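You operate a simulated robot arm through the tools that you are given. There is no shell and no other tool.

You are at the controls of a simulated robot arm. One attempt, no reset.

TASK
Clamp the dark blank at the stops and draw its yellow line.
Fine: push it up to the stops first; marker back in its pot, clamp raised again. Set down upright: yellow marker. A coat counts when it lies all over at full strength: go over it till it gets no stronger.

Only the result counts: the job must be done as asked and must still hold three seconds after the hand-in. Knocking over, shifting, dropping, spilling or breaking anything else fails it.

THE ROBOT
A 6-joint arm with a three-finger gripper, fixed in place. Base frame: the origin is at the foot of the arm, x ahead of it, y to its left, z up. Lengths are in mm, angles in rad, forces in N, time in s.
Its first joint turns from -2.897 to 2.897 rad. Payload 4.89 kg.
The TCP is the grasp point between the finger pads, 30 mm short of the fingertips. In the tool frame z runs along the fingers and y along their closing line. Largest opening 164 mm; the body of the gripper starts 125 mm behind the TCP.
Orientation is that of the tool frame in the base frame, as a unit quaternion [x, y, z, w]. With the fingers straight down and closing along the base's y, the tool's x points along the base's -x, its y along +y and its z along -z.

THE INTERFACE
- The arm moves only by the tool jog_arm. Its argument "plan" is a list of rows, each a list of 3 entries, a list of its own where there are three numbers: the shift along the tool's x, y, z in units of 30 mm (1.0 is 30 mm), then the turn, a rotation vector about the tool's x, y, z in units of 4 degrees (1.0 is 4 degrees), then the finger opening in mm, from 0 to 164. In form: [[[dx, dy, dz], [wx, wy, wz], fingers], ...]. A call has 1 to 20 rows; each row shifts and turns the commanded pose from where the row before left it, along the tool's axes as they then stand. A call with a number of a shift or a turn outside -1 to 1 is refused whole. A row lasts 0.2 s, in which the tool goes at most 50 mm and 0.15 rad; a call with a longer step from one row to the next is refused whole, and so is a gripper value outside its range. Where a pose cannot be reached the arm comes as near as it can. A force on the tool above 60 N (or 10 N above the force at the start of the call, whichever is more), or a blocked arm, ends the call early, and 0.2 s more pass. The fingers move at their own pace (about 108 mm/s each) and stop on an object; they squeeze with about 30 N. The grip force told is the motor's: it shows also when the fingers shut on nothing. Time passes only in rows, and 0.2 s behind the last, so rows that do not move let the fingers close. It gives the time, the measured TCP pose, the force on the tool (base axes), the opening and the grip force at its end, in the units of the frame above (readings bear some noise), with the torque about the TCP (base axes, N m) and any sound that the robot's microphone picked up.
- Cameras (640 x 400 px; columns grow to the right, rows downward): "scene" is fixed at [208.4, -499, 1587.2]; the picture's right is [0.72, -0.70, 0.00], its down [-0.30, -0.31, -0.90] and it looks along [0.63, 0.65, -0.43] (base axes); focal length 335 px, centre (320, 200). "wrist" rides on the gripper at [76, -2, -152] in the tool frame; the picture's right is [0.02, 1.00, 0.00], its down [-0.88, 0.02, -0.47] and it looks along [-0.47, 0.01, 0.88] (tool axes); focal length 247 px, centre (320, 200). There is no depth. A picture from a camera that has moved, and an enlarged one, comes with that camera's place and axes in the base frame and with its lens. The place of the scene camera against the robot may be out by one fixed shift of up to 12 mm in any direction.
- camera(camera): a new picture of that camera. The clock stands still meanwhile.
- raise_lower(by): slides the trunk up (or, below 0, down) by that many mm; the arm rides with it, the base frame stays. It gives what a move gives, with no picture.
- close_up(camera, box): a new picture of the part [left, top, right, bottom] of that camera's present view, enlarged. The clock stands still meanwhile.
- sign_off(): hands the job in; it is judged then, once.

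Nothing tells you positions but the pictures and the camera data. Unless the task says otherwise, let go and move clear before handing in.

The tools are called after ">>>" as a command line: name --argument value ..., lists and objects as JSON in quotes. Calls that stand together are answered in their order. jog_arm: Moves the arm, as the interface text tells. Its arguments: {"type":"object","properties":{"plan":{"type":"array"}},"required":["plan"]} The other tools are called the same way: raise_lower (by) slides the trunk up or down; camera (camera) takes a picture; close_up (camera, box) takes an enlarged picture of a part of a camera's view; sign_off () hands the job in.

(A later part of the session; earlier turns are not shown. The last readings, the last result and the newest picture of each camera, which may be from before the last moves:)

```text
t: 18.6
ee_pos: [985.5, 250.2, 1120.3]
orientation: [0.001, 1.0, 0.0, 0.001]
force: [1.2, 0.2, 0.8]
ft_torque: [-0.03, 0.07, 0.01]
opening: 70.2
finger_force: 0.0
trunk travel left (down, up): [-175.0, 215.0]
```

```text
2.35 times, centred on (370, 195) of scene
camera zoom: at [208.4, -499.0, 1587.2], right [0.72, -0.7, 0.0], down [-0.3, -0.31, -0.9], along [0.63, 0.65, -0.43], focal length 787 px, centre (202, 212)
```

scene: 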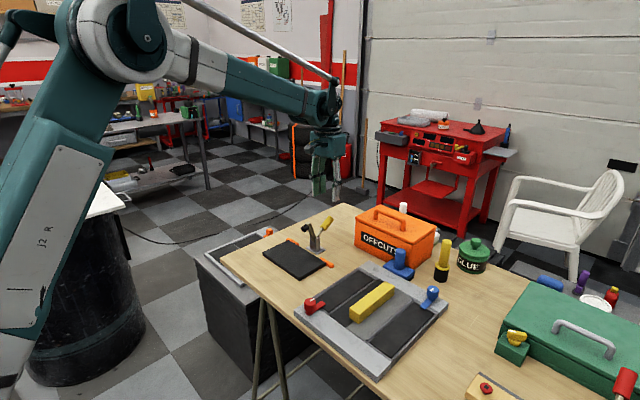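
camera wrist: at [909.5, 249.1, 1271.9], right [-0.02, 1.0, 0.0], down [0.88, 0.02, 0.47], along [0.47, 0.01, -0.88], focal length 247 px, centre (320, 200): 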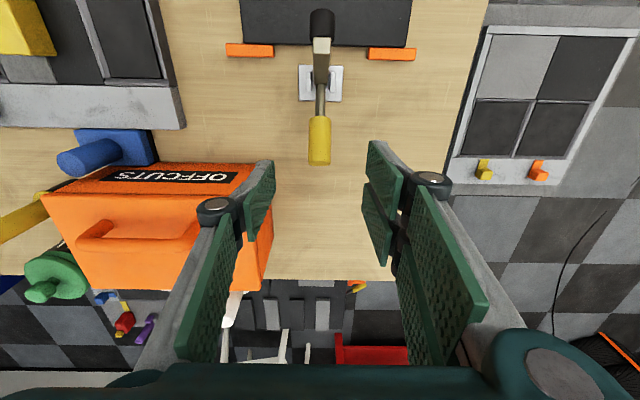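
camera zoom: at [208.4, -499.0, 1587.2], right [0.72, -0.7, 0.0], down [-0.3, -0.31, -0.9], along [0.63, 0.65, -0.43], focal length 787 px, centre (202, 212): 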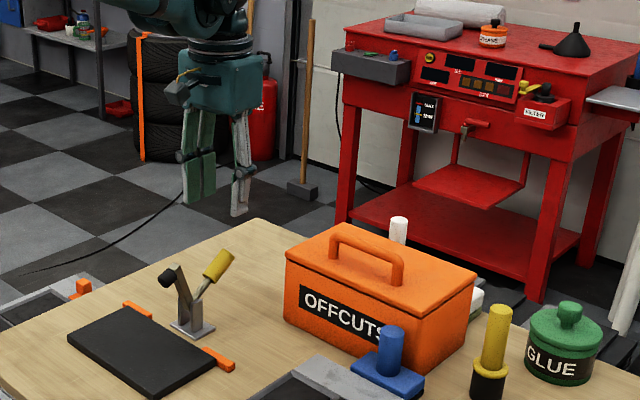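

The box's near corner is at about (1045, 148), well clear of the fingers. I'll descend onto the handle with the fingers straddling it.

>>> jog_arm --plan '[[[-0.02, 0, 0.9], [0, 0, 0], 60], [[-0.02, 0, 0.9], [0, 0, 0], 60], [[-0.02, 0, 0.9], [0, 0, 0], 60], [[-0.02, 0, 0.9], [0, 0, 0], 60], [[0, 0, 0.6], [0, 0, 0], 60], [[0, 0, 0], [0, 0, 0], 60]]'

>>> camera --camera "wrist"

>>> close_up --camera "scene" --box '[270, 170, 370, 260]'

```text
t: 20.0
ee_pos: [986.9, 250.5, 995.1]
orientation: [0.0, 1.0, 0.0, 0.0]
force: [0.6, -0.5, 0.5]
ft_torque: [-0.02, 0.03, 0.01]
opening: 59.6
finger_force: 0.0
trunk travel left (down, up): [-175.0, 215.0]
```

```text
taken
camera wrist: at [909.7, 248.9, 1146.8], right [-0.02, 1.0, 0.0], down [0.88, 0.02, 0.47], along [0.47, 0.01, -0.88], focal length 247 px, centre (320, 200)
```

wrist: 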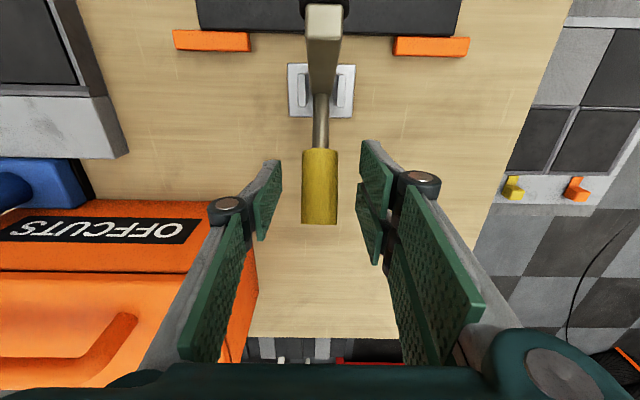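

```text
4.44 times, centred on (320, 215) of scene
camera zoom: at [208.4, -499.0, 1587.2], right [0.72, -0.7, 0.0], down [-0.3, -0.31, -0.9], along [0.63, 0.65, -0.43], focal length 1487 px, centre (320, 133)
```

zoom: 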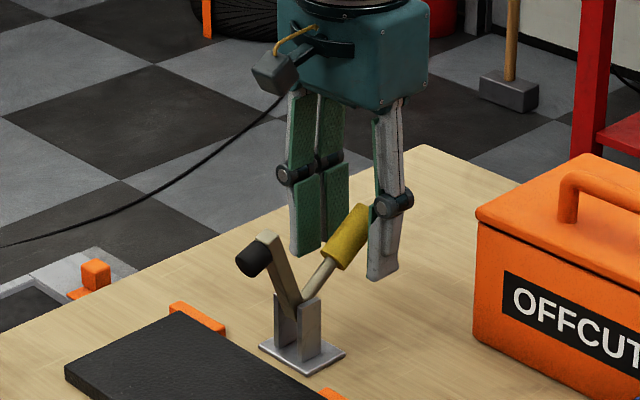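

The handle sits centred between the pads. I'll lower a few mm and close on it.

>>> jog_arm --plan '[[[0, 0, 0.27], [0, 0, 0], 60], [[0, 0, 0], [0, 0, 0], 20], [[0, 0, 0], [0, 0, 0], 20], [[0, 0, 0], [0, 0, 0], 20]]'

>>> close_up --camera "scene" --box '[270, 170, 370, 260]'

```text
t: 21.0
ee_pos: [985.3, 250.1, 987.0]
orientation: [-0.001, 1.0, 0.0, 0.001]
force: [-4.1, -0.2, -1.3]
ft_torque: [0.14, -0.05, -0.23]
opening: 24.2
finger_force: 45.0
trunk travel left (down, up): [-175.0, 215.0]
```

```text
4.44 times, centred on (320, 215) of scene
camera zoom: at [208.4, -499.0, 1587.2], right [0.72, -0.7, 0.0], down [-0.3, -0.31, -0.9], along [0.63, 0.65, -0.43], focal length 1487 px, centre (320, 133)
```

zoom: 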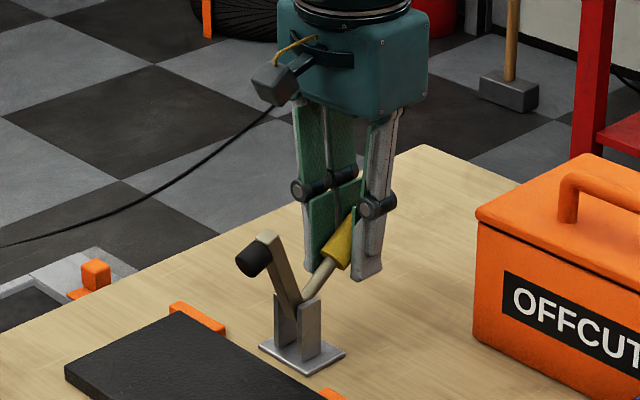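

The handle is gripped at (985, 987). I'll swing it along an arc about the pivot (924, 941), starting with a few rows while watching the force.

>>> jog_arm --plan '[[[0.117, 0, -0.143], [0, 0, 0], 20], [[0.12, 0, -0.13], [0, 0, 0], 20], [[0.13, 0, -0.12], [0, 0, 0], 20], [[0.14, 0, -0.113], [0, 0, 0], 20]]'

>>> close_up --camera "scene" --box '[270, 170, 370, 260]'

```text
t: 22.0
ee_pos: [972.1, 249.4, 1002.1]
orientation: [0.0, 1.0, 0.0, 0.001]
force: [11.8, 8.0, -16.2]
ft_torque: [0.13, -1.37, -0.17]
opening: 25.1
finger_force: 45.1
trunk travel left (down, up): [-175.0, 215.0]
```

```text
4.44 times, centred on (320, 215) of scene
camera zoom: at [208.4, -499.0, 1587.2], right [0.72, -0.7, 0.0], down [-0.3, -0.31, -0.9], along [0.63, 0.65, -0.43], focal length 1487 px, centre (320, 133)
```

zoom: 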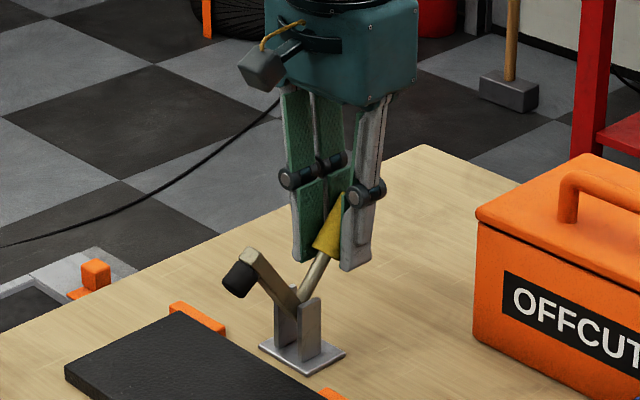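

The clamp is swinging with the handle at modest force. Continuing along the arc.

>>> jog_arm --plan '[[[0.147, 0, -0.1], [0, 0, 0], 20], [[0.153, 0, -0.093], [0, 0, 0], 20], [[0.157, 0, -0.08], [0, 0, 0], 20], [[0.163, 0, -0.07], [0, 0, 0], 20], [[0.17, 0, -0.06], [0, 0, 0], 20]]'

>>> close_up --camera "scene" --box '[270, 170, 370, 260]'

```text
t: 23.2
ee_pos: [948.5, 248.4, 1013.0]
orientation: [0.0, 1.0, 0.0, 0.001]
force: [20.9, 7.1, -5.6]
ft_torque: [0.04, -1.44, -0.03]
opening: 25.1
finger_force: 44.8
trunk travel left (down, up): [-175.0, 215.0]
```

```text
4.44 times, centred on (320, 215) of scene
camera zoom: at [208.4, -499.0, 1587.2], right [0.72, -0.7, 0.0], down [-0.3, -0.31, -0.9], along [0.63, 0.65, -0.43], focal length 1487 px, centre (320, 133)
```

zoom: 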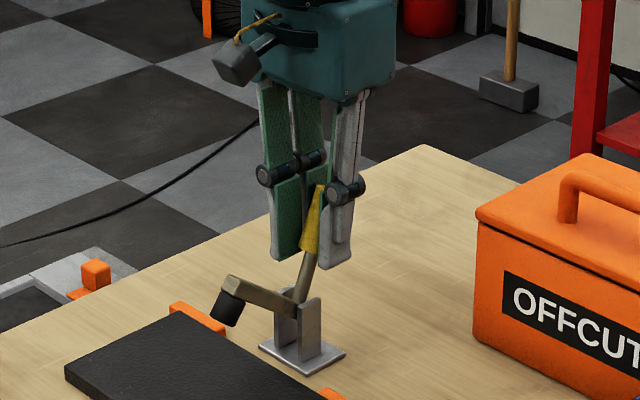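

>>> jog_arm --plan '[[[0.173, 0.01, -0.043], [0, 0, 0], 20], [[0.173, 0.01, -0.037], [0, 0, 0], 20], [[0.177, 0.01, -0.02], [0, 0, 0], 20], [[0.18, 0.01, -0.01], [0, 0, 0], 20]]'

>>> close_up --camera "scene" --box '[270, 170, 370, 260]'

```text
t: 24.2
ee_pos: [928.7, 249.4, 1017.3]
orientation: [0.001, 1.0, 0.0, 0.001]
force: [24.9, -6.5, 2.4]
ft_torque: [-0.22, -1.68, 0.1]
opening: 25.0
finger_force: 45.2
trunk travel left (down, up): [-175.0, 215.0]
```

```text
4.44 times, centred on (320, 215) of scene
camera zoom: at [208.4, -499.0, 1587.2], right [0.72, -0.7, 0.0], down [-0.3, -0.31, -0.9], along [0.63, 0.65, -0.43], focal length 1487 px, centre (320, 133)
```

zoom: 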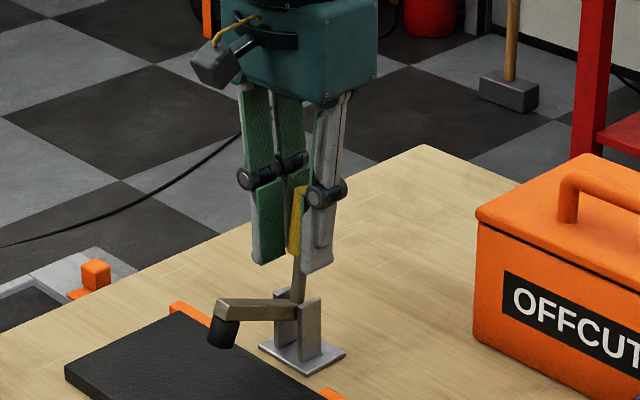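

>>> jog_arm --plan '[[[0.177, 0, 0.003], [0, 0, 0], 20], [[0.177, 0, 0.017], [0, 0, 0], 20], [[0.12, 0, 0.018], [0, 0, 0], 20]]'

>>> close_up --camera "scene" --box '[270, 190, 350, 260]'

```text
t: 25.0
ee_pos: [913.6, 249.0, 1018.2]
orientation: [0.001, 1.0, 0.0, 0.001]
force: [20.8, -14.9, 6.2]
ft_torque: [-0.3, -1.49, -0.06]
opening: 24.8
finger_force: 45.0
trunk travel left (down, up): [-175.0, 215.0]
```

```text
5.71 times, centred on (310, 225) of scene
camera zoom: at [208.4, -499.0, 1587.2], right [0.72, -0.7, 0.0], down [-0.3, -0.31, -0.9], along [0.63, 0.65, -0.43], focal length 1912 px, centre (377, 57)
```

zoom: 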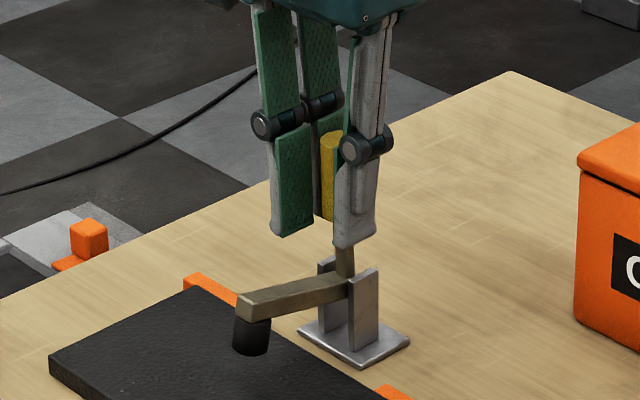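

>>> jog_arm --plan '[[[0.1, -0.02, 0.017], [0, 0, 0], 20], [[0.1, 0, 0.02], [0, 0, 0], 20]]'

>>> close_up --camera "scene" --box '[270, 190, 350, 260]'

```text
t: 25.6
ee_pos: [907.9, 249.6, 1016.0]
orientation: [0.0, 1.0, 0.001, 0.001]
force: [19.3, -7.0, 9.2]
ft_torque: [-0.1, -1.53, -0.05]
opening: 24.9
finger_force: 44.8
trunk travel left (down, up): [-175.0, 215.0]
```

```text
5.71 times, centred on (310, 225) of scene
camera zoom: at [208.4, -499.0, 1587.2], right [0.72, -0.7, 0.0], down [-0.3, -0.31, -0.9], along [0.63, 0.65, -0.43], focal length 1912 px, centre (377, 57)
```

zoom: 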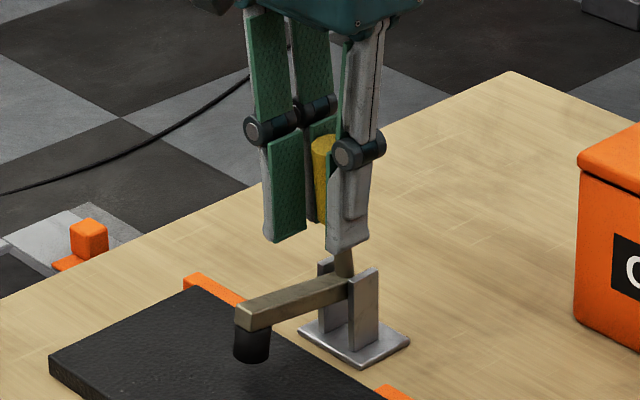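

>>> jog_arm --plan '[[[0.1, 0, 0.022], [0, 0, 0], 20], [[0.1, 0, 0.025], [0, 0, 0], 20]]'

>>> close_up --camera "scene" --box '[280, 220, 330, 260]'

```text
t: 26.2
ee_pos: [900.7, 250.0, 1013.7]
orientation: [0.0, 1.0, 0.0, 0.001]
force: [19.5, -7.1, 11.7]
ft_torque: [-0.1, -1.46, -0.09]
opening: 24.6
finger_force: 45.2
trunk travel left (down, up): [-175.0, 215.0]
```

```text
10.00 times, centred on (305, 240) of scene
camera zoom: at [208.4, -499.0, 1587.2], right [0.72, -0.7, 0.0], down [-0.3, -0.31, -0.9], along [0.63, 0.65, -0.43], focal length 3346 px, centre (470, -200)
```

zoom: 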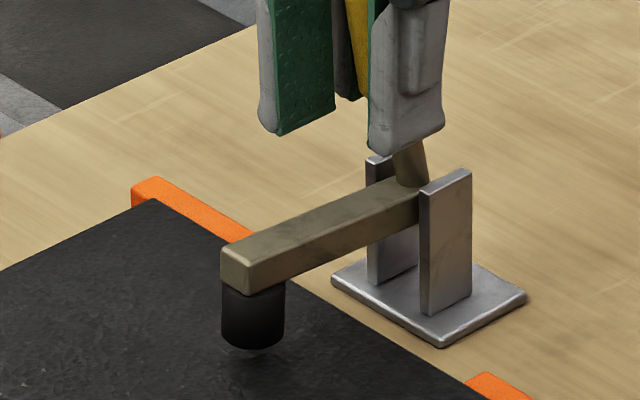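

>>> jog_arm --plan '[[[0.09, 0, 0.03], [0, 0, 0], 20], [[0.09, 0, 0.03], [0, 0, 0], 20]]'

>>> close_up --camera "scene" --box '[280, 220, 330, 260]'

```text
t: 26.8
ee_pos: [896.9, 250.0, 1011.9]
orientation: [0.0, 1.0, 0.001, 0.0]
force: [16.5, -6.4, 7.2]
ft_torque: [-0.16, -1.24, -0.02]
opening: 24.5
finger_force: 44.9
trunk travel left (down, up): [-175.0, 215.0]
```

```text
10.00 times, centred on (305, 240) of scene
camera zoom: at [208.4, -499.0, 1587.2], right [0.72, -0.7, 0.0], down [-0.3, -0.31, -0.9], along [0.63, 0.65, -0.43], focal length 3346 px, centre (470, -200)
```

zoom: 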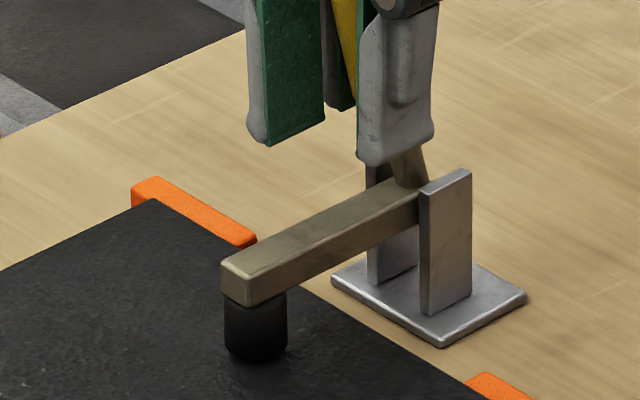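

>>> jog_arm --plan '[[[0.09, 0, 0.035], [0, 0, 0], 20], [[0.06, 0, 0.025], [0, 0, 0], 20]]'

>>> close_up --camera "scene" --box '[280, 220, 330, 260]'

```text
t: 27.4
ee_pos: [890.9, 249.9, 1011.5]
orientation: [0.001, 1.0, 0.001, 0.001]
force: [27.4, -1.0, 11.2]
ft_torque: [0.8, -0.47, 0.16]
opening: 24.1
finger_force: 44.6
trunk travel left (down, up): [-175.0, 215.0]
```

```text
10.00 times, centred on (305, 240) of scene
camera zoom: at [208.4, -499.0, 1587.2], right [0.72, -0.7, 0.0], down [-0.3, -0.31, -0.9], along [0.63, 0.65, -0.43], focal length 3346 px, centre (470, -200)
```

zoom: 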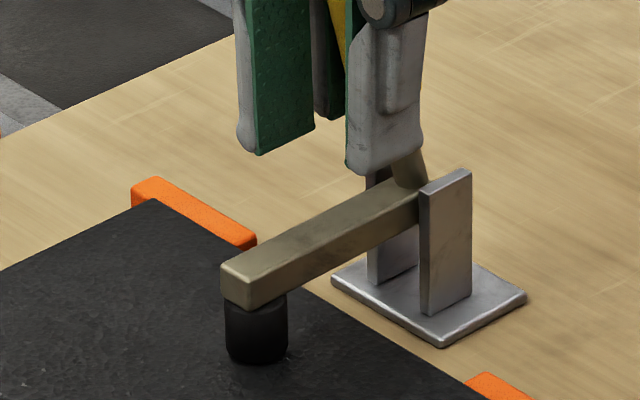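

The pad is now down on the blank and the handle has stopped moving. I'll give a small extra push for firmness, then release and check that it holds.

>>> jog_arm --plan '[[[0.06, 0, 0.02], [0, 0, 0], 20], [[0, 0, 0], [0, 0, 0], 20]]'

>>> close_up --camera "scene" --box '[280, 220, 330, 260]'

```text
t: 28.0
ee_pos: [890.3, 249.2, 1008.6]
orientation: [0.0, 1.0, 0.0, 0.002]
force: [26.8, -0.2, 10.0]
ft_torque: [1.11, -0.31, 0.25]
opening: 23.6
finger_force: 44.7
trunk travel left (down, up): [-175.0, 215.0]
```

```text
10.00 times, centred on (305, 240) of scene
camera zoom: at [208.4, -499.0, 1587.2], right [0.72, -0.7, 0.0], down [-0.3, -0.31, -0.9], along [0.63, 0.65, -0.43], focal length 3346 px, centre (470, -200)
```

zoom: 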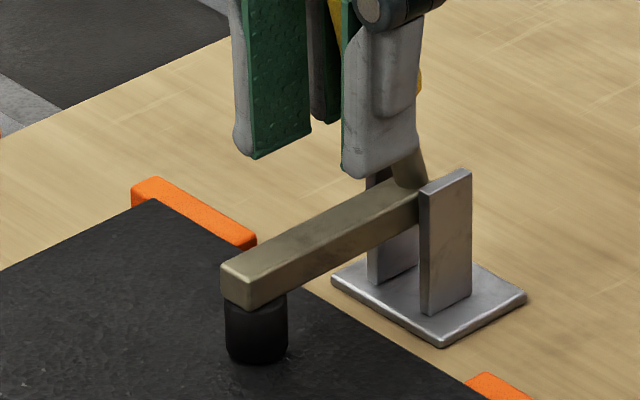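

The clamp is at the end of its travel. I'll open the fingers and rise straight up.

>>> jog_arm --plan '[[[0, 0, 0], [0, 0, 0], 60], [[0, 0, 0], [0, 0, 0], 60], [[0, 0, -0.8], [0, 0, 0], 60], [[0, 0, -1], [0, 0, 0], 60], [[0, 0, -1], [0, 0, 0], 60], [[0, 0, -1], [0, 0, 0], 60]]'

>>> close_up --camera "scene" --box '[240, 190, 350, 280]'

>>> close_up --camera "scene" --box '[280, 220, 330, 260]'

```text
t: 29.4
ee_pos: [890.2, 250.2, 1124.0]
orientation: [0.0, 1.0, 0.0, 0.0]
force: [0.6, 0.9, -0.1]
ft_torque: [-0.03, 0.06, -0.03]
opening: 60.1
finger_force: 0.0
trunk travel left (down, up): [-175.0, 215.0]
```

```text
4.44 times, centred on (295, 235) of scene
camera zoom: at [208.4, -499.0, 1587.2], right [0.72, -0.7, 0.0], down [-0.3, -0.31, -0.9], along [0.63, 0.65, -0.43], focal length 1487 px, centre (431, 44)
```

zoom: 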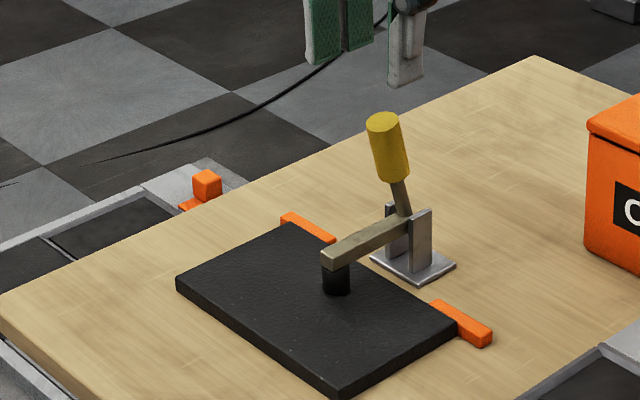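

```text
10.00 times, centred on (305, 240) of scene
camera zoom: at [208.4, -499.0, 1587.2], right [0.72, -0.7, 0.0], down [-0.3, -0.31, -0.9], along [0.63, 0.65, -0.43], focal length 3346 px, centre (470, -200)
```

zoom: 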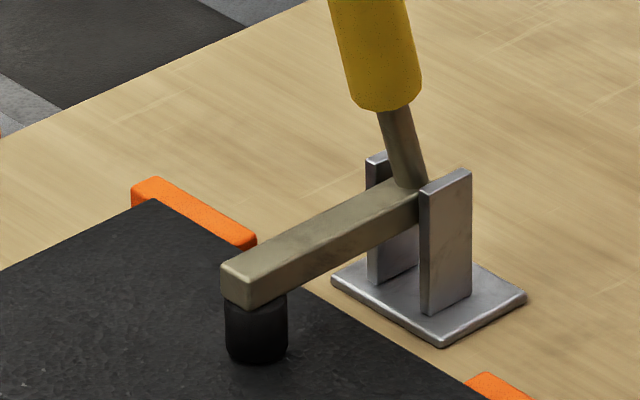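

The clamp stays down after release. I'll go back over the blank to look for the line's place.

>>> jog_arm --plan '[[[0.9, 0, 0], [0, 0, 0], 160], [[0.9, 0, 0], [0, 0, 0], 160], [[0.9, 0, 0], [0, 0, 0], 160], [[0.9, 0, 0], [0, 0, 0], 160], [[0.9, 0, 0], [0, 0, 0], 160], [[0.9, 0, 0], [0, 0, 0], 160], [[0, 0, 0], [0, 0, 0], 160]]'

>>> camera --camera "wrist"

>>> close_up --camera "wrist" --box '[220, 140, 420, 265]'

>>> close_up --camera "scene" --box '[255, 230, 335, 285]'

```text
t: 31.0
ee_pos: [726.3, 251.1, 1123.2]
orientation: [0.0, 1.0, 0.0, 0.0]
force: [-1.0, 0.1, 0.0]
ft_torque: [0.03, -0.05, -0.02]
opening: 160.4
finger_force: 0.1
trunk travel left (down, up): [-175.0, 215.0]
```

```text
taken
camera wrist: at [648.9, 250.1, 1275.3], right [-0.02, 1.0, 0.0], down [0.88, 0.02, 0.48], along [0.47, 0.01, -0.88], focal length 247 px, centre (320, 200)
```

wrist: 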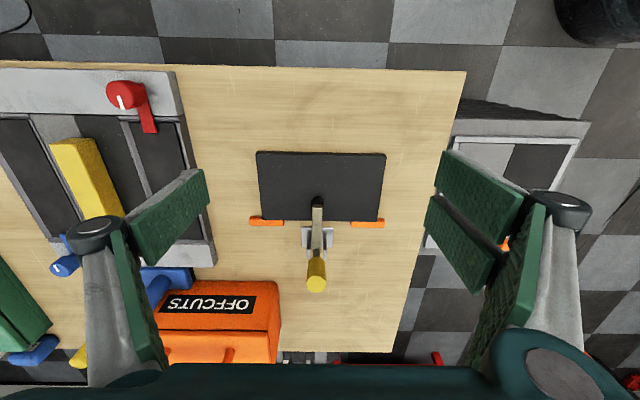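

```text
3.20 times, centred on (320, 202) of wrist
camera zoom: at [648.9, 250.1, 1275.3], right [-0.02, 1.0, 0.0], down [0.88, 0.02, 0.48], along [0.47, 0.01, -0.88], focal length 790 px, centre (320, 192)
```

zoom: 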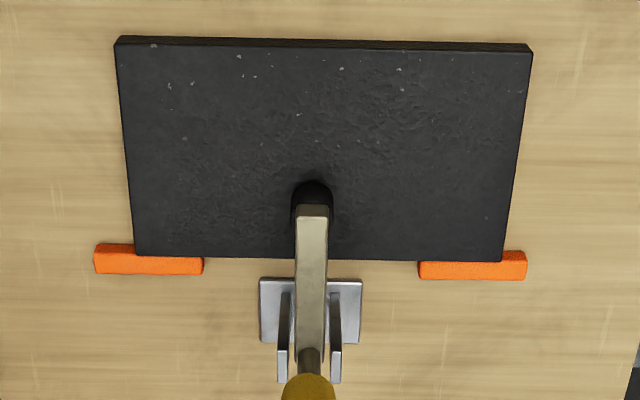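

```text
7.27 times, centred on (295, 258) of scene
camera zoom: at [208.4, -499.0, 1587.2], right [0.72, -0.7, 0.0], down [-0.3, -0.31, -0.9], along [0.63, 0.65, -0.43], focal length 2434 px, centre (502, -218)
```

zoom: 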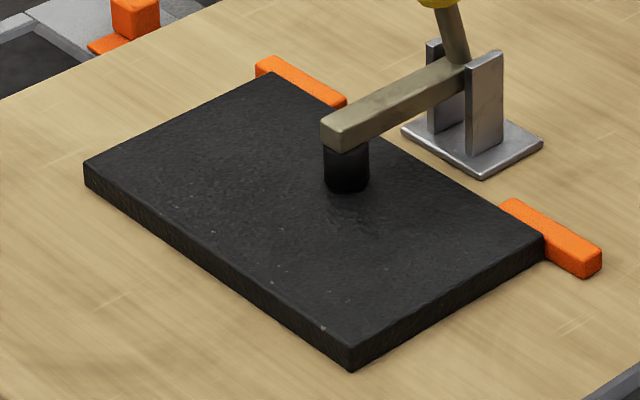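

I still see no guide on the blank, so I'll check its surface at high zoom, tile by tile.

>>> close_up --camera "wrist" --box '[252, 148, 322, 190]'

>>> close_up --camera "wrist" --box '[320, 148, 390, 190]'

>>> close_up --camera "wrist" --box '[252, 185, 322, 227]'

>>> close_up --camera "wrist" --box '[320, 185, 390, 227]'

>>> close_up --camera "scene" --box '[262, 238, 302, 263]'

>>> close_up --camera "scene" --box '[285, 252, 325, 280]'

```text
9.14 times, centred on (287, 169) of wrist
camera zoom: at [648.9, 250.1, 1275.3], right [-0.02, 1.0, 0.0], down [0.88, 0.02, 0.48], along [0.47, 0.01, -0.88], focal length 2258 px, centre (622, 483)
```

zoom: 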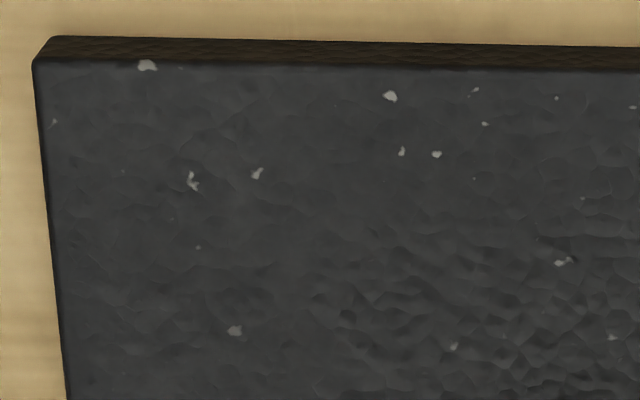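

```text
9.14 times, centred on (355, 169) of wrist
camera zoom: at [648.9, 250.1, 1275.3], right [-0.02, 1.0, 0.0], down [0.88, 0.02, 0.48], along [0.47, 0.01, -0.88], focal length 2258 px, centre (0, 483)
```

zoom: 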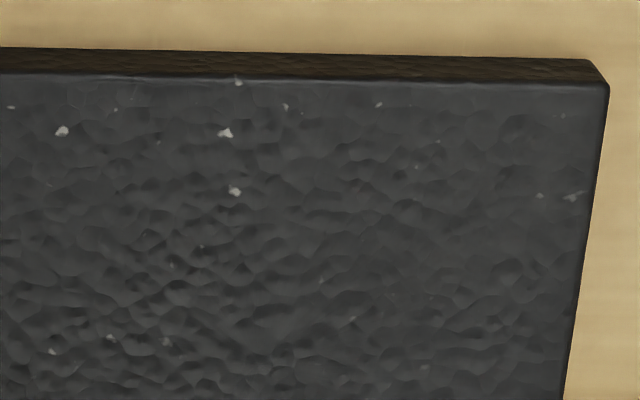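

```text
9.14 times, centred on (287, 206) of wrist
camera zoom: at [648.9, 250.1, 1275.3], right [-0.02, 1.0, 0.0], down [0.88, 0.02, 0.48], along [0.47, 0.01, -0.88], focal length 2258 px, centre (622, 145)
```

zoom: 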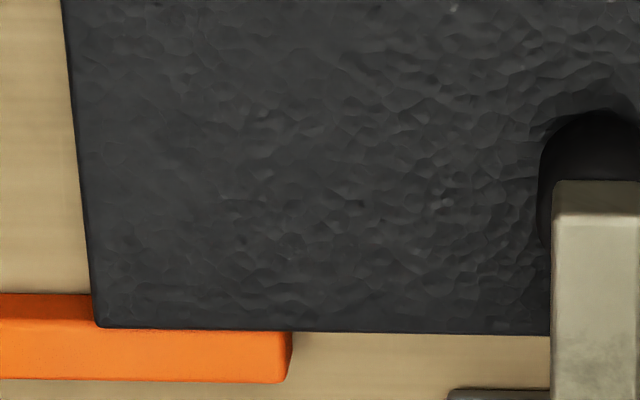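

```text
9.14 times, centred on (355, 206) of wrist
camera zoom: at [648.9, 250.1, 1275.3], right [-0.02, 1.0, 0.0], down [0.88, 0.02, 0.48], along [0.47, 0.01, -0.88], focal length 2258 px, centre (0, 145)
```

zoom: 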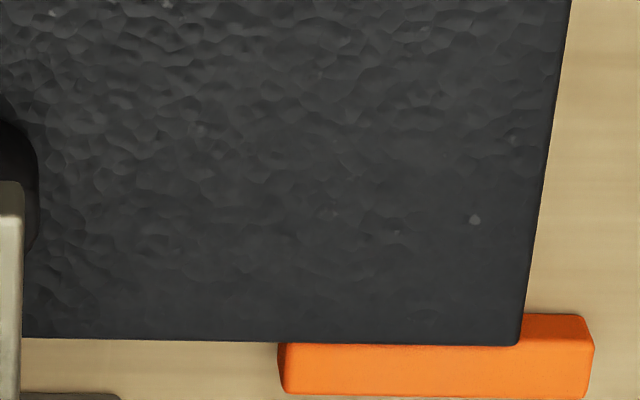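

```text
16.00 times, centred on (282, 250) of scene
camera zoom: at [208.4, -499.0, 1587.2], right [0.72, -0.7, 0.0], down [-0.3, -0.31, -0.9], along [0.63, 0.65, -0.43], focal length 5354 px, centre (928, -608)
```

zoom: 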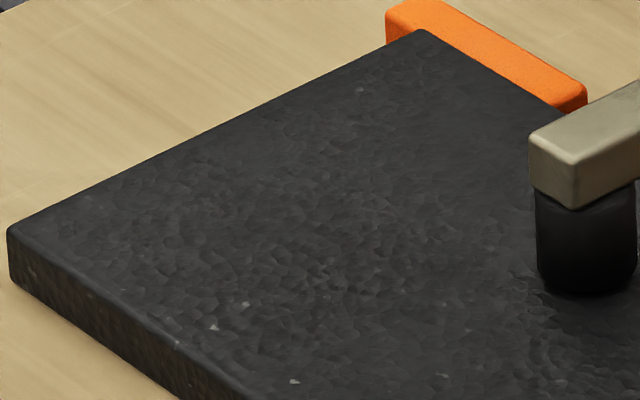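

```text
14.29 times, centred on (305, 266) of scene
camera zoom: at [208.4, -499.0, 1587.2], right [0.72, -0.7, 0.0], down [-0.3, -0.31, -0.9], along [0.63, 0.65, -0.43], focal length 4780 px, centre (534, -743)
```

zoom: 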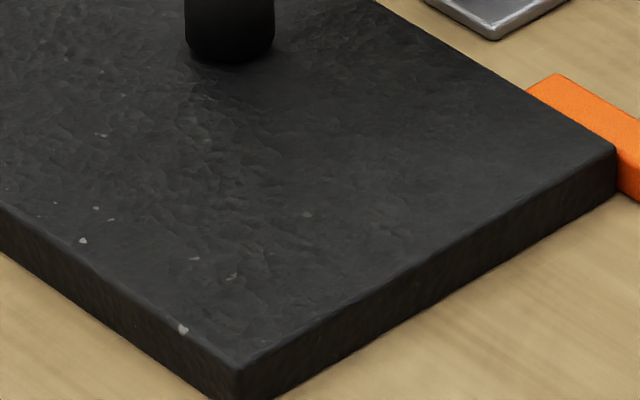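

No guide shows anywhere on the blank. The marker's first touch should show how paint takes, so I'll fetch it now. The pot is at about (1090, -155); I'll move over toward it at a safe height to measure it.

>>> jog_arm --plan '[[[-0.3, -0.9, -0.1], [0, 0, 0], 80], [[-0.3, -0.9, -0.1], [0, 0, 0], 80], [[-0.3, -0.9, -0.1], [0, 0, 0], 80], [[-0.3, -0.9, -0.1], [0, 0, 0], 80], [[-0.3, -0.9, -0.1], [0, 0, 0], 80], [[-0.3, -0.9, -0.1], [0, 0, 0], 80], [[-0.3, -0.9, -0.1], [0, 0, 0], 80], [[-0.3, -0.9, -0.1], [0, 0, 0], 80], [[-0.3, -0.9, -0.1], [0, 0, 0], 80], [[-0.3, -0.9, -0.1], [0, 0, 0], 80], [[-0.3, -0.9, 0], [0, 0, 0], 80], [[-0.3, -0.9, 0], [0, 0, 0], 80], [[-0.3, -0.9, 0], [0, 0, 0], 80], [[-0.3, -0.9, 0], [0, 0, 0], 80], [[-0.3, -0.9, 0], [0, 0, 0], 80], [[0, 0, 0], [0, 0, 0], 80]]'

>>> camera --camera "wrist"

>>> camera --camera "scene"

```text
t: 34.4
ee_pos: [861.8, -157.9, 1154.1]
orientation: [0.001, 1.0, 0.0, 0.0]
force: [-0.2, -0.1, 0.3]
ft_torque: [0.06, -0.01, 0.0]
opening: 80.1
finger_force: 0.0
trunk travel left (down, up): [-175.0, 215.0]
```

```text
taken
camera wrist: at [784.3, -158.6, 1306.5], right [-0.02, 1.0, 0.0], down [0.88, 0.02, 0.47], along [0.47, 0.01, -0.88], focal length 247 px, centre (320, 200)
```

wrist: 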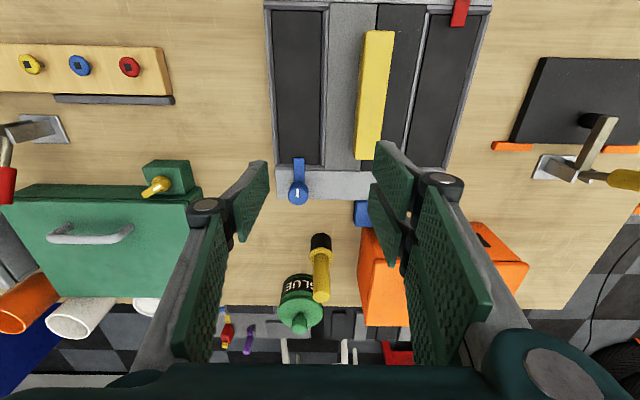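

```text
taken
```

scene: 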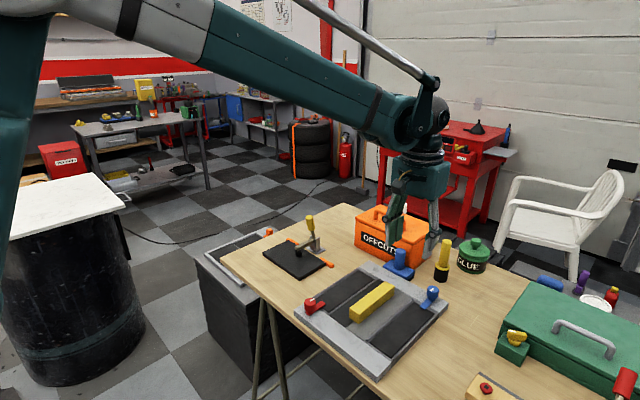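

>>> close_up --camera "wrist" --box '[270, 215, 390, 315]'

>>> close_up --camera "wrist" --box '[0, 30, 200, 220]'

>>> close_up --camera "scene" --box '[380, 180, 520, 300]'

```text
4.00 times, centred on (330, 265) of wrist
camera zoom: at [784.3, -158.6, 1306.5], right [-0.02, 1.0, 0.0], down [0.88, 0.02, 0.47], along [0.47, 0.01, -0.88], focal length 988 px, centre (280, -60)
```

zoom: 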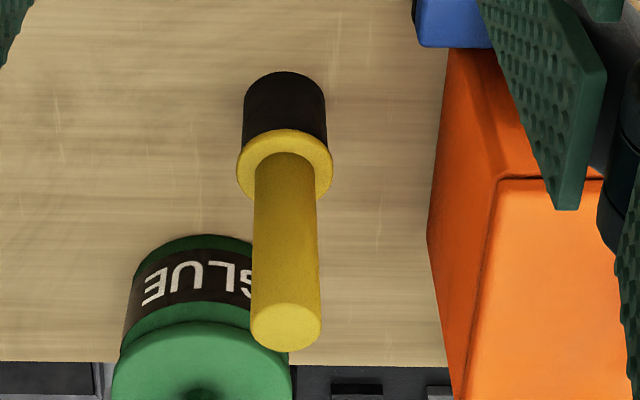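

```text
2.11 times, centred on (100, 125) of wrist
camera zoom: at [784.3, -158.6, 1306.5], right [-0.02, 1.0, 0.0], down [0.88, 0.02, 0.47], along [0.47, 0.01, -0.88], focal length 520 px, centre (783, 358)
```

zoom: 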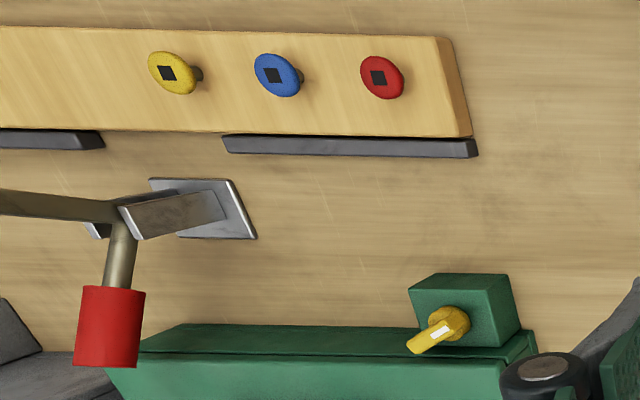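

```text
3.33 times, centred on (450, 240) of scene
camera zoom: at [208.4, -499.0, 1587.2], right [0.72, -0.7, 0.0], down [-0.3, -0.31, -0.9], along [0.63, 0.65, -0.43], focal length 1115 px, centre (-113, 67)
```

zoom: 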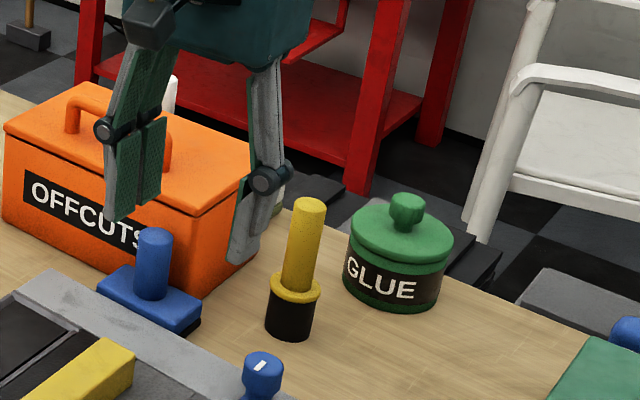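

The marker stands at about (1098, -150), top at z≈1039, collar at z≈945, body about 27 mm thick. That is beyond vertical reach, so I'll tilt the tool 28° forward and approach.

>>> jog_arm --plan '[[[0, 0.04, 0], [0, -1, 0], 80], [[0, 0.04, 0], [0, -1, 0], 80], [[0, 0.04, 0], [0, -1, 0], 80], [[0, 0.04, 0], [0, -1, 0], 80], [[0, 0.04, 0], [0, -1, 0], 80], [[0, 0.04, 0], [0, -1, 0], 80], [[0, 0, 0], [0, -1, 0], 80], [[-0.76, 0, 0.68], [0, 0, 0], 80], [[-0.76, 0, 0.68], [0, 0, 0], 80], [[-0.76, 0, 0.68], [0, 0, 0], 80], [[-0.76, 0, 0.68], [0, 0, 0], 80], [[-0.76, 0, 0.68], [0, 0, 0], 80], [[0, 0, 0], [0, 0, 0], 80]]'

>>> camera --camera "wrist"

>>> close_up --camera "scene" --box '[360, 120, 520, 300]'

```text
t: 37.2
ee_pos: [1011.1, -145.9, 1118.6]
orientation: [0.001, 0.97, 0.0, 0.243]
force: [0.7, 0.1, 0.3]
ft_torque: [0.0, 0.0, -0.03]
opening: 80.1
finger_force: 0.0
trunk travel left (down, up): [-175.0, 215.0]
```

```text
taken
camera wrist: at [873.4, -147.5, 1216.7], right [-0.02, 1.0, -0.01], down [0.55, 0.02, 0.83], along [0.83, 0.01, -0.55], focal length 247 px, centre (320, 200)
```

wrist: 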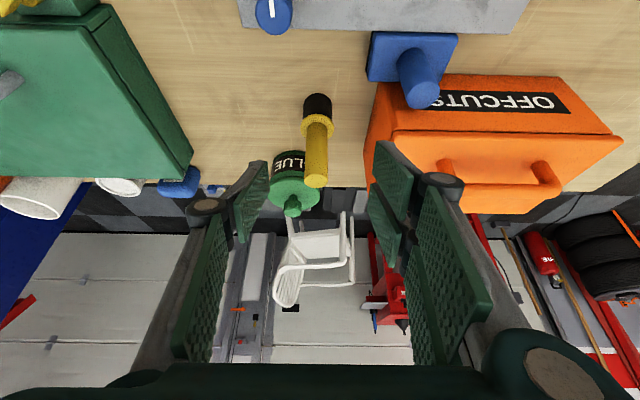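

```text
2.22 times, centred on (440, 210) of scene
camera zoom: at [208.4, -499.0, 1587.2], right [0.72, -0.7, 0.0], down [-0.3, -0.31, -0.9], along [0.63, 0.65, -0.43], focal length 744 px, centre (53, 178)
```

zoom: 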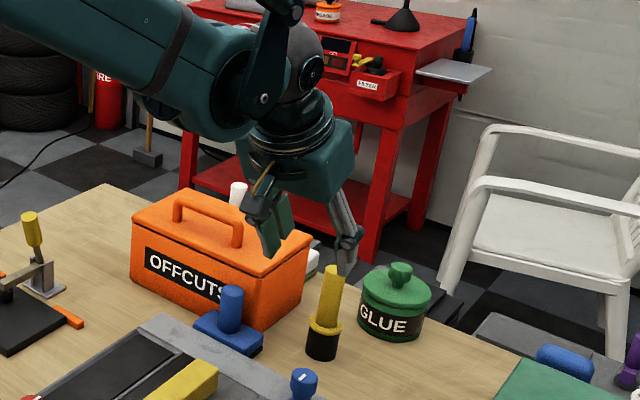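

Tilt is fine. I'll align with the marker axis at (1100, -150) and move in along the tool axis in two stages.

>>> jog_arm --plan '[[[-0.38, -0.07, 0.2], [0, 0, 0], 80], [[-0.387, -0.067, 0.4], [0, 0, 0], 80], [[0, 0, 0.8], [0, 0, 0], 80], [[0, 0, 0.8], [0, 0, 0], 80], [[0, 0, 0.8], [0, 0, 0], 80], [[0, 0, 0], [0, 0, 0], 80]]'

>>> camera --camera "wrist"

>>> close_up --camera "scene" --box '[380, 170, 500, 290]'

```text
t: 38.6
ee_pos: [1073.3, -152.5, 1050.2]
orientation: [0.001, 0.97, -0.001, 0.243]
force: [0.6, 0.6, -0.8]
ft_torque: [-0.01, 0.03, -0.04]
opening: 80.1
finger_force: 0.0
trunk travel left (down, up): [-175.0, 215.0]
```

```text
taken
camera wrist: at [935.4, -153.3, 1147.6], right [-0.02, 1.0, -0.01], down [0.55, 0.02, 0.83], along [0.83, 0.01, -0.55], focal length 247 px, centre (320, 200)
```

wrist: 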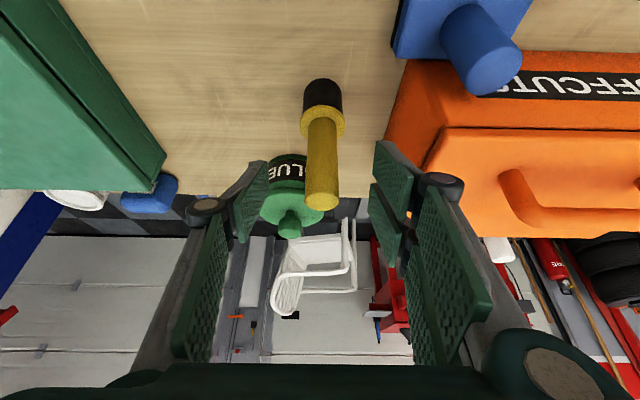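

```text
3.33 times, centred on (440, 230) of scene
camera zoom: at [208.4, -499.0, 1587.2], right [0.72, -0.7, 0.0], down [-0.3, -0.31, -0.9], along [0.63, 0.65, -0.43], focal length 1115 px, centre (-80, 100)
```

zoom: 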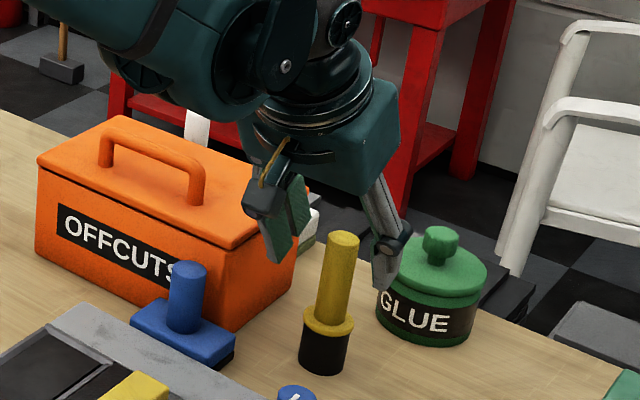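

Alignment looks good; I'll shift 2 mm in +y, narrow to 60 mm and move in the remaining 54 mm.

>>> jog_arm --plan '[[[0, 0.07, 0.4], [0, 0, 0], 60], [[0, 0, 0.6], [0, 0, 0], 60], [[0, 0, 0.5], [0, 0, 0], 60], [[0, 0, 0.25], [0, 0, 0], 60], [[0, 0, 0], [0, 0, 0], 60]]'

>>> camera --camera "wrist"

>>> close_up --camera "scene" --box '[380, 170, 500, 290]'

```text
t: 39.8
ee_pos: [1098.1, -149.5, 1000.9]
orientation: [0.0, 0.97, 0.0, 0.243]
force: [-0.3, 0.0, 0.1]
ft_torque: [-0.03, 0.01, -0.02]
opening: 60.0
finger_force: 0.0
trunk travel left (down, up): [-175.0, 215.0]
```

```text
taken
camera wrist: at [958.6, -150.5, 1098.8], right [-0.02, 1.0, -0.01], down [0.55, 0.02, 0.83], along [0.83, 0.01, -0.55], focal length 247 px, centre (320, 200)
```

wrist: 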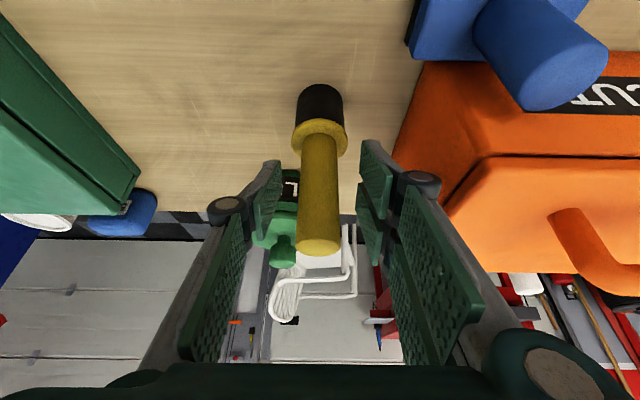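

```text
3.33 times, centred on (440, 230) of scene
camera zoom: at [208.4, -499.0, 1587.2], right [0.72, -0.7, 0.0], down [-0.3, -0.31, -0.9], along [0.63, 0.65, -0.43], focal length 1115 px, centre (-80, 100)
```

zoom: 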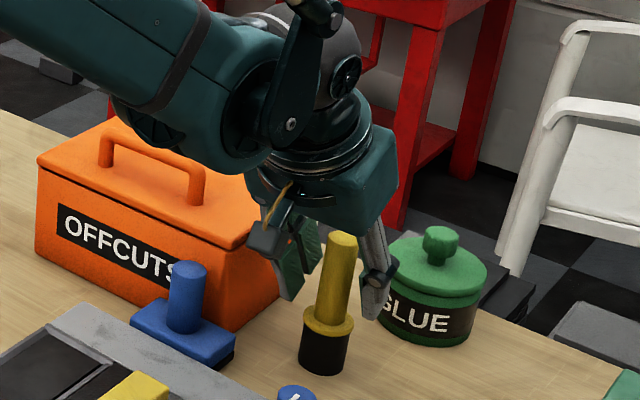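

The marker is centred between the pads at TCP (1098, -150, 1001). Closing the grip.

>>> jog_arm --plan '[[[0, 0, 0], [0, 0, 0], 22], [[0, 0, 0], [0, 0, 0], 22], [[0, 0, 0], [0, 0, 0], 22]]'

>>> camera --camera "wrist"

>>> close_up --camera "scene" --box '[390, 210, 490, 290]'

```text
t: 40.6
ee_pos: [1097.0, -149.9, 1002.0]
orientation: [0.0, 0.97, 0.0, 0.244]
force: [-0.4, 0.1, 0.8]
ft_torque: [0.01, 0.0, -0.02]
opening: 26.8
finger_force: 29.9
trunk travel left (down, up): [-175.0, 215.0]
```

```text
taken
camera wrist: at [958.4, -150.5, 1099.0], right [-0.02, 1.0, -0.01], down [0.55, 0.02, 0.83], along [0.83, 0.01, -0.55], focal length 247 px, centre (320, 200)
```

wrist: 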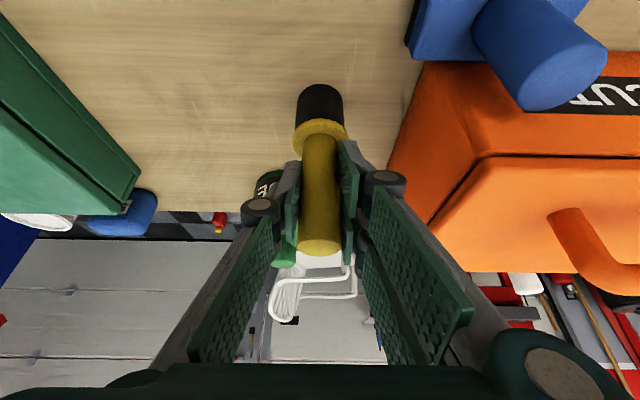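

```text
5.00 times, centred on (440, 250) of scene
camera zoom: at [208.4, -499.0, 1587.2], right [0.72, -0.7, 0.0], down [-0.3, -0.31, -0.9], along [0.63, 0.65, -0.43], focal length 1673 px, centre (-280, -50)
```

zoom: 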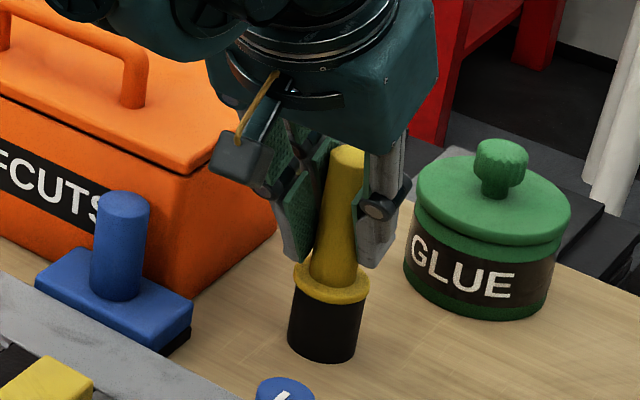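

The marker is gripped (27 mm opening); seated pose recorded as TCP (1097, -150, 1002) at 28° tilt. Now I'll lift straight up slowly.

>>> jog_arm --plan '[[[-0.156, 0, -0.294], [0, 0, 0], 22], [[-0.156, 0, -0.294], [0, 0, 0], 22]]'

>>> close_up --camera "scene" --box '[390, 210, 490, 290]'

```text
t: 41.2
ee_pos: [1098.3, -150.6, 1020.8]
orientation: [0.0, 0.97, 0.0, 0.243]
force: [1.2, -0.1, -1.2]
ft_torque: [0.03, 0.02, -0.01]
opening: 26.7
finger_force: 30.4
trunk travel left (down, up): [-175.0, 215.0]
```

```text
5.00 times, centred on (440, 250) of scene
camera zoom: at [208.4, -499.0, 1587.2], right [0.72, -0.7, 0.0], down [-0.3, -0.31, -0.9], along [0.63, 0.65, -0.43], focal length 1673 px, centre (-280, -50)
```

zoom: 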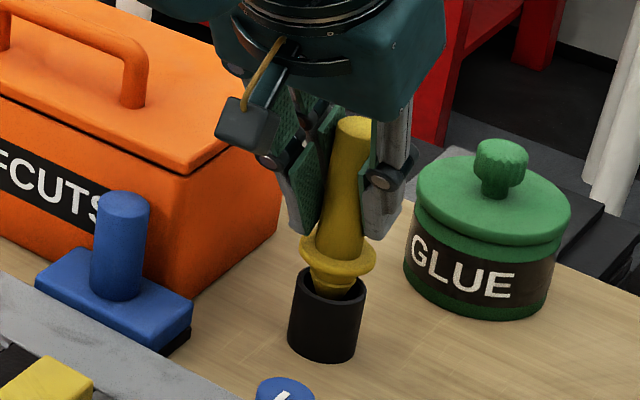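

The marker is coming out of the pot cleanly. I'll keep lifting until it's fully out.

>>> jog_arm --plan '[[[-0.234, 0, -0.44], [0, 0, 0], 22], [[-0.234, 0, -0.44], [0, 0, 0], 22], [[-0.234, 0, -0.44], [0, 0, 0], 22], [[-0.234, 0, -0.44], [0, 0, 0], 22], [[-0.234, 0, -0.44], [0, 0, 0], 22]]'

>>> close_up --camera "scene" --box '[390, 180, 490, 290]'

```text
t: 42.4
ee_pos: [1098.0, -149.6, 1095.5]
orientation: [0.0, 0.97, 0.0, 0.242]
force: [0.4, -0.4, -1.0]
ft_torque: [-0.03, 0.04, 0.06]
opening: 26.7
finger_force: 29.9
trunk travel left (down, up): [-175.0, 215.0]
```

```text
3.64 times, centred on (440, 235) of scene
camera zoom: at [208.4, -499.0, 1587.2], right [0.72, -0.7, 0.0], down [-0.3, -0.31, -0.9], along [0.63, 0.65, -0.43], focal length 1217 px, centre (-116, 73)
```

zoom: 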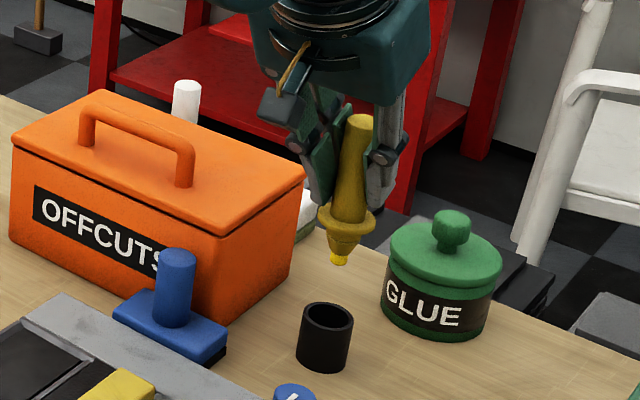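

The marker is out, with its nib about 97 mm below the TCP. I'll carry it back in -x and then over in +y to above the free near half of the blank, staying high.

>>> jog_arm --plan '[[[0.7, 0, -0.6], [0, 0, 0], 22], [[0.818, 0, -0.434], [0, 0, 0], 22], [[0.818, 0, -0.434], [0, 0, 0], 22], [[0.818, 0, -0.434], [0, 0, 0], 22], [[0.818, 0, -0.434], [0, 0, 0], 22], [[0.818, 0, -0.434], [0, 0, 0], 22], [[0.818, 0, -0.434], [0, 0, 0], 22], [[0.818, 0, -0.434], [0, 0, 0], 22], [[0.818, 0, -0.434], [0, 0, 0], 22], [[0.818, 0, -0.434], [0, 0, 0], 22], [[0, 0, 0], [0, 0, 0], 22]]'

>>> jog_arm --plan '[[[0.08, 0.5, -0.04], [0, 0, 0], 22], [[0.08, 0.9, -0.04], [0, 0, 0], 22], [[0.08, 0.9, -0.04], [0, 0, 0], 22], [[0.08, 0.9, -0.04], [0, 0, 0], 22], [[0.08, 0.9, -0.04], [0, 0, 0], 22], [[0.08, 0.9, -0.04], [0, 0, 0], 22], [[0.08, 0.9, -0.04], [0, 0, 0], 22], [[0.08, 0.9, -0.04], [0, 0, 0], 22], [[0.08, 0.9, -0.04], [0, 0, 0], 22], [[0.08, 0.9, -0.04], [0, 0, 0], 22], [[0.08, 0.9, -0.04], [0, 0, 0], 22], [[0.08, 0.9, -0.04], [0, 0, 0], 22], [[0.08, 0.9, -0.04], [0, 0, 0], 22], [[0.08, 0.9, -0.04], [0, 0, 0], 22], [[0.08, 0.9, -0.04], [0, 0, 0], 22], [[0, 0, 0], [0, 0, 0], 22]]'

>>> camera --camera "wrist"

>>> camera --camera "scene"

```text
t: 44.8
ee_pos: [820.2, -151.0, 1102.3]
orientation: [0.0, 0.97, 0.0, 0.243]
force: [-1.0, 0.6, -0.3]
ft_torque: [-0.01, -0.01, -0.03]
opening: 26.6
finger_force: 30.1
trunk travel left (down, up): [-175.0, 215.0]
```

```text
t: 48.2
ee_pos: [781.9, 246.5, 1104.5]
orientation: [0.0, 0.97, 0.001, 0.243]
force: [-0.3, 0.1, -0.1]
ft_torque: [0.01, -0.03, -0.02]
opening: 27.0
finger_force: 30.2
trunk travel left (down, up): [-175.0, 215.0]
```

```text
taken
camera wrist: at [642.8, 245.1, 1202.7], right [-0.02, 1.0, -0.01], down [0.55, 0.02, 0.83], along [0.83, 0.01, -0.55], focal length 247 px, centre (320, 200)
```

wrist: 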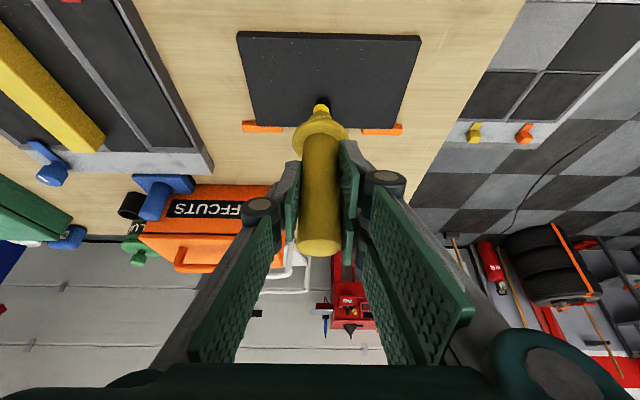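

```text
taken
```

scene: 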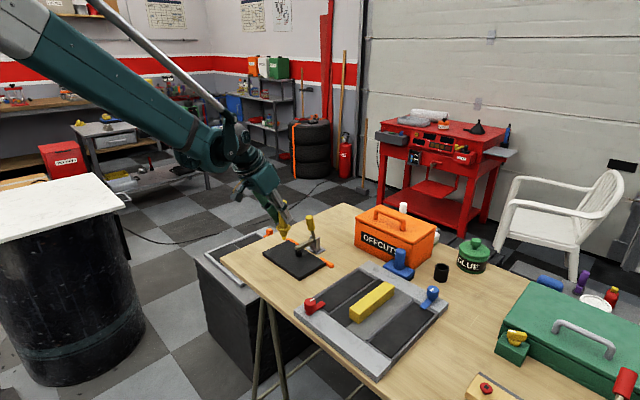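

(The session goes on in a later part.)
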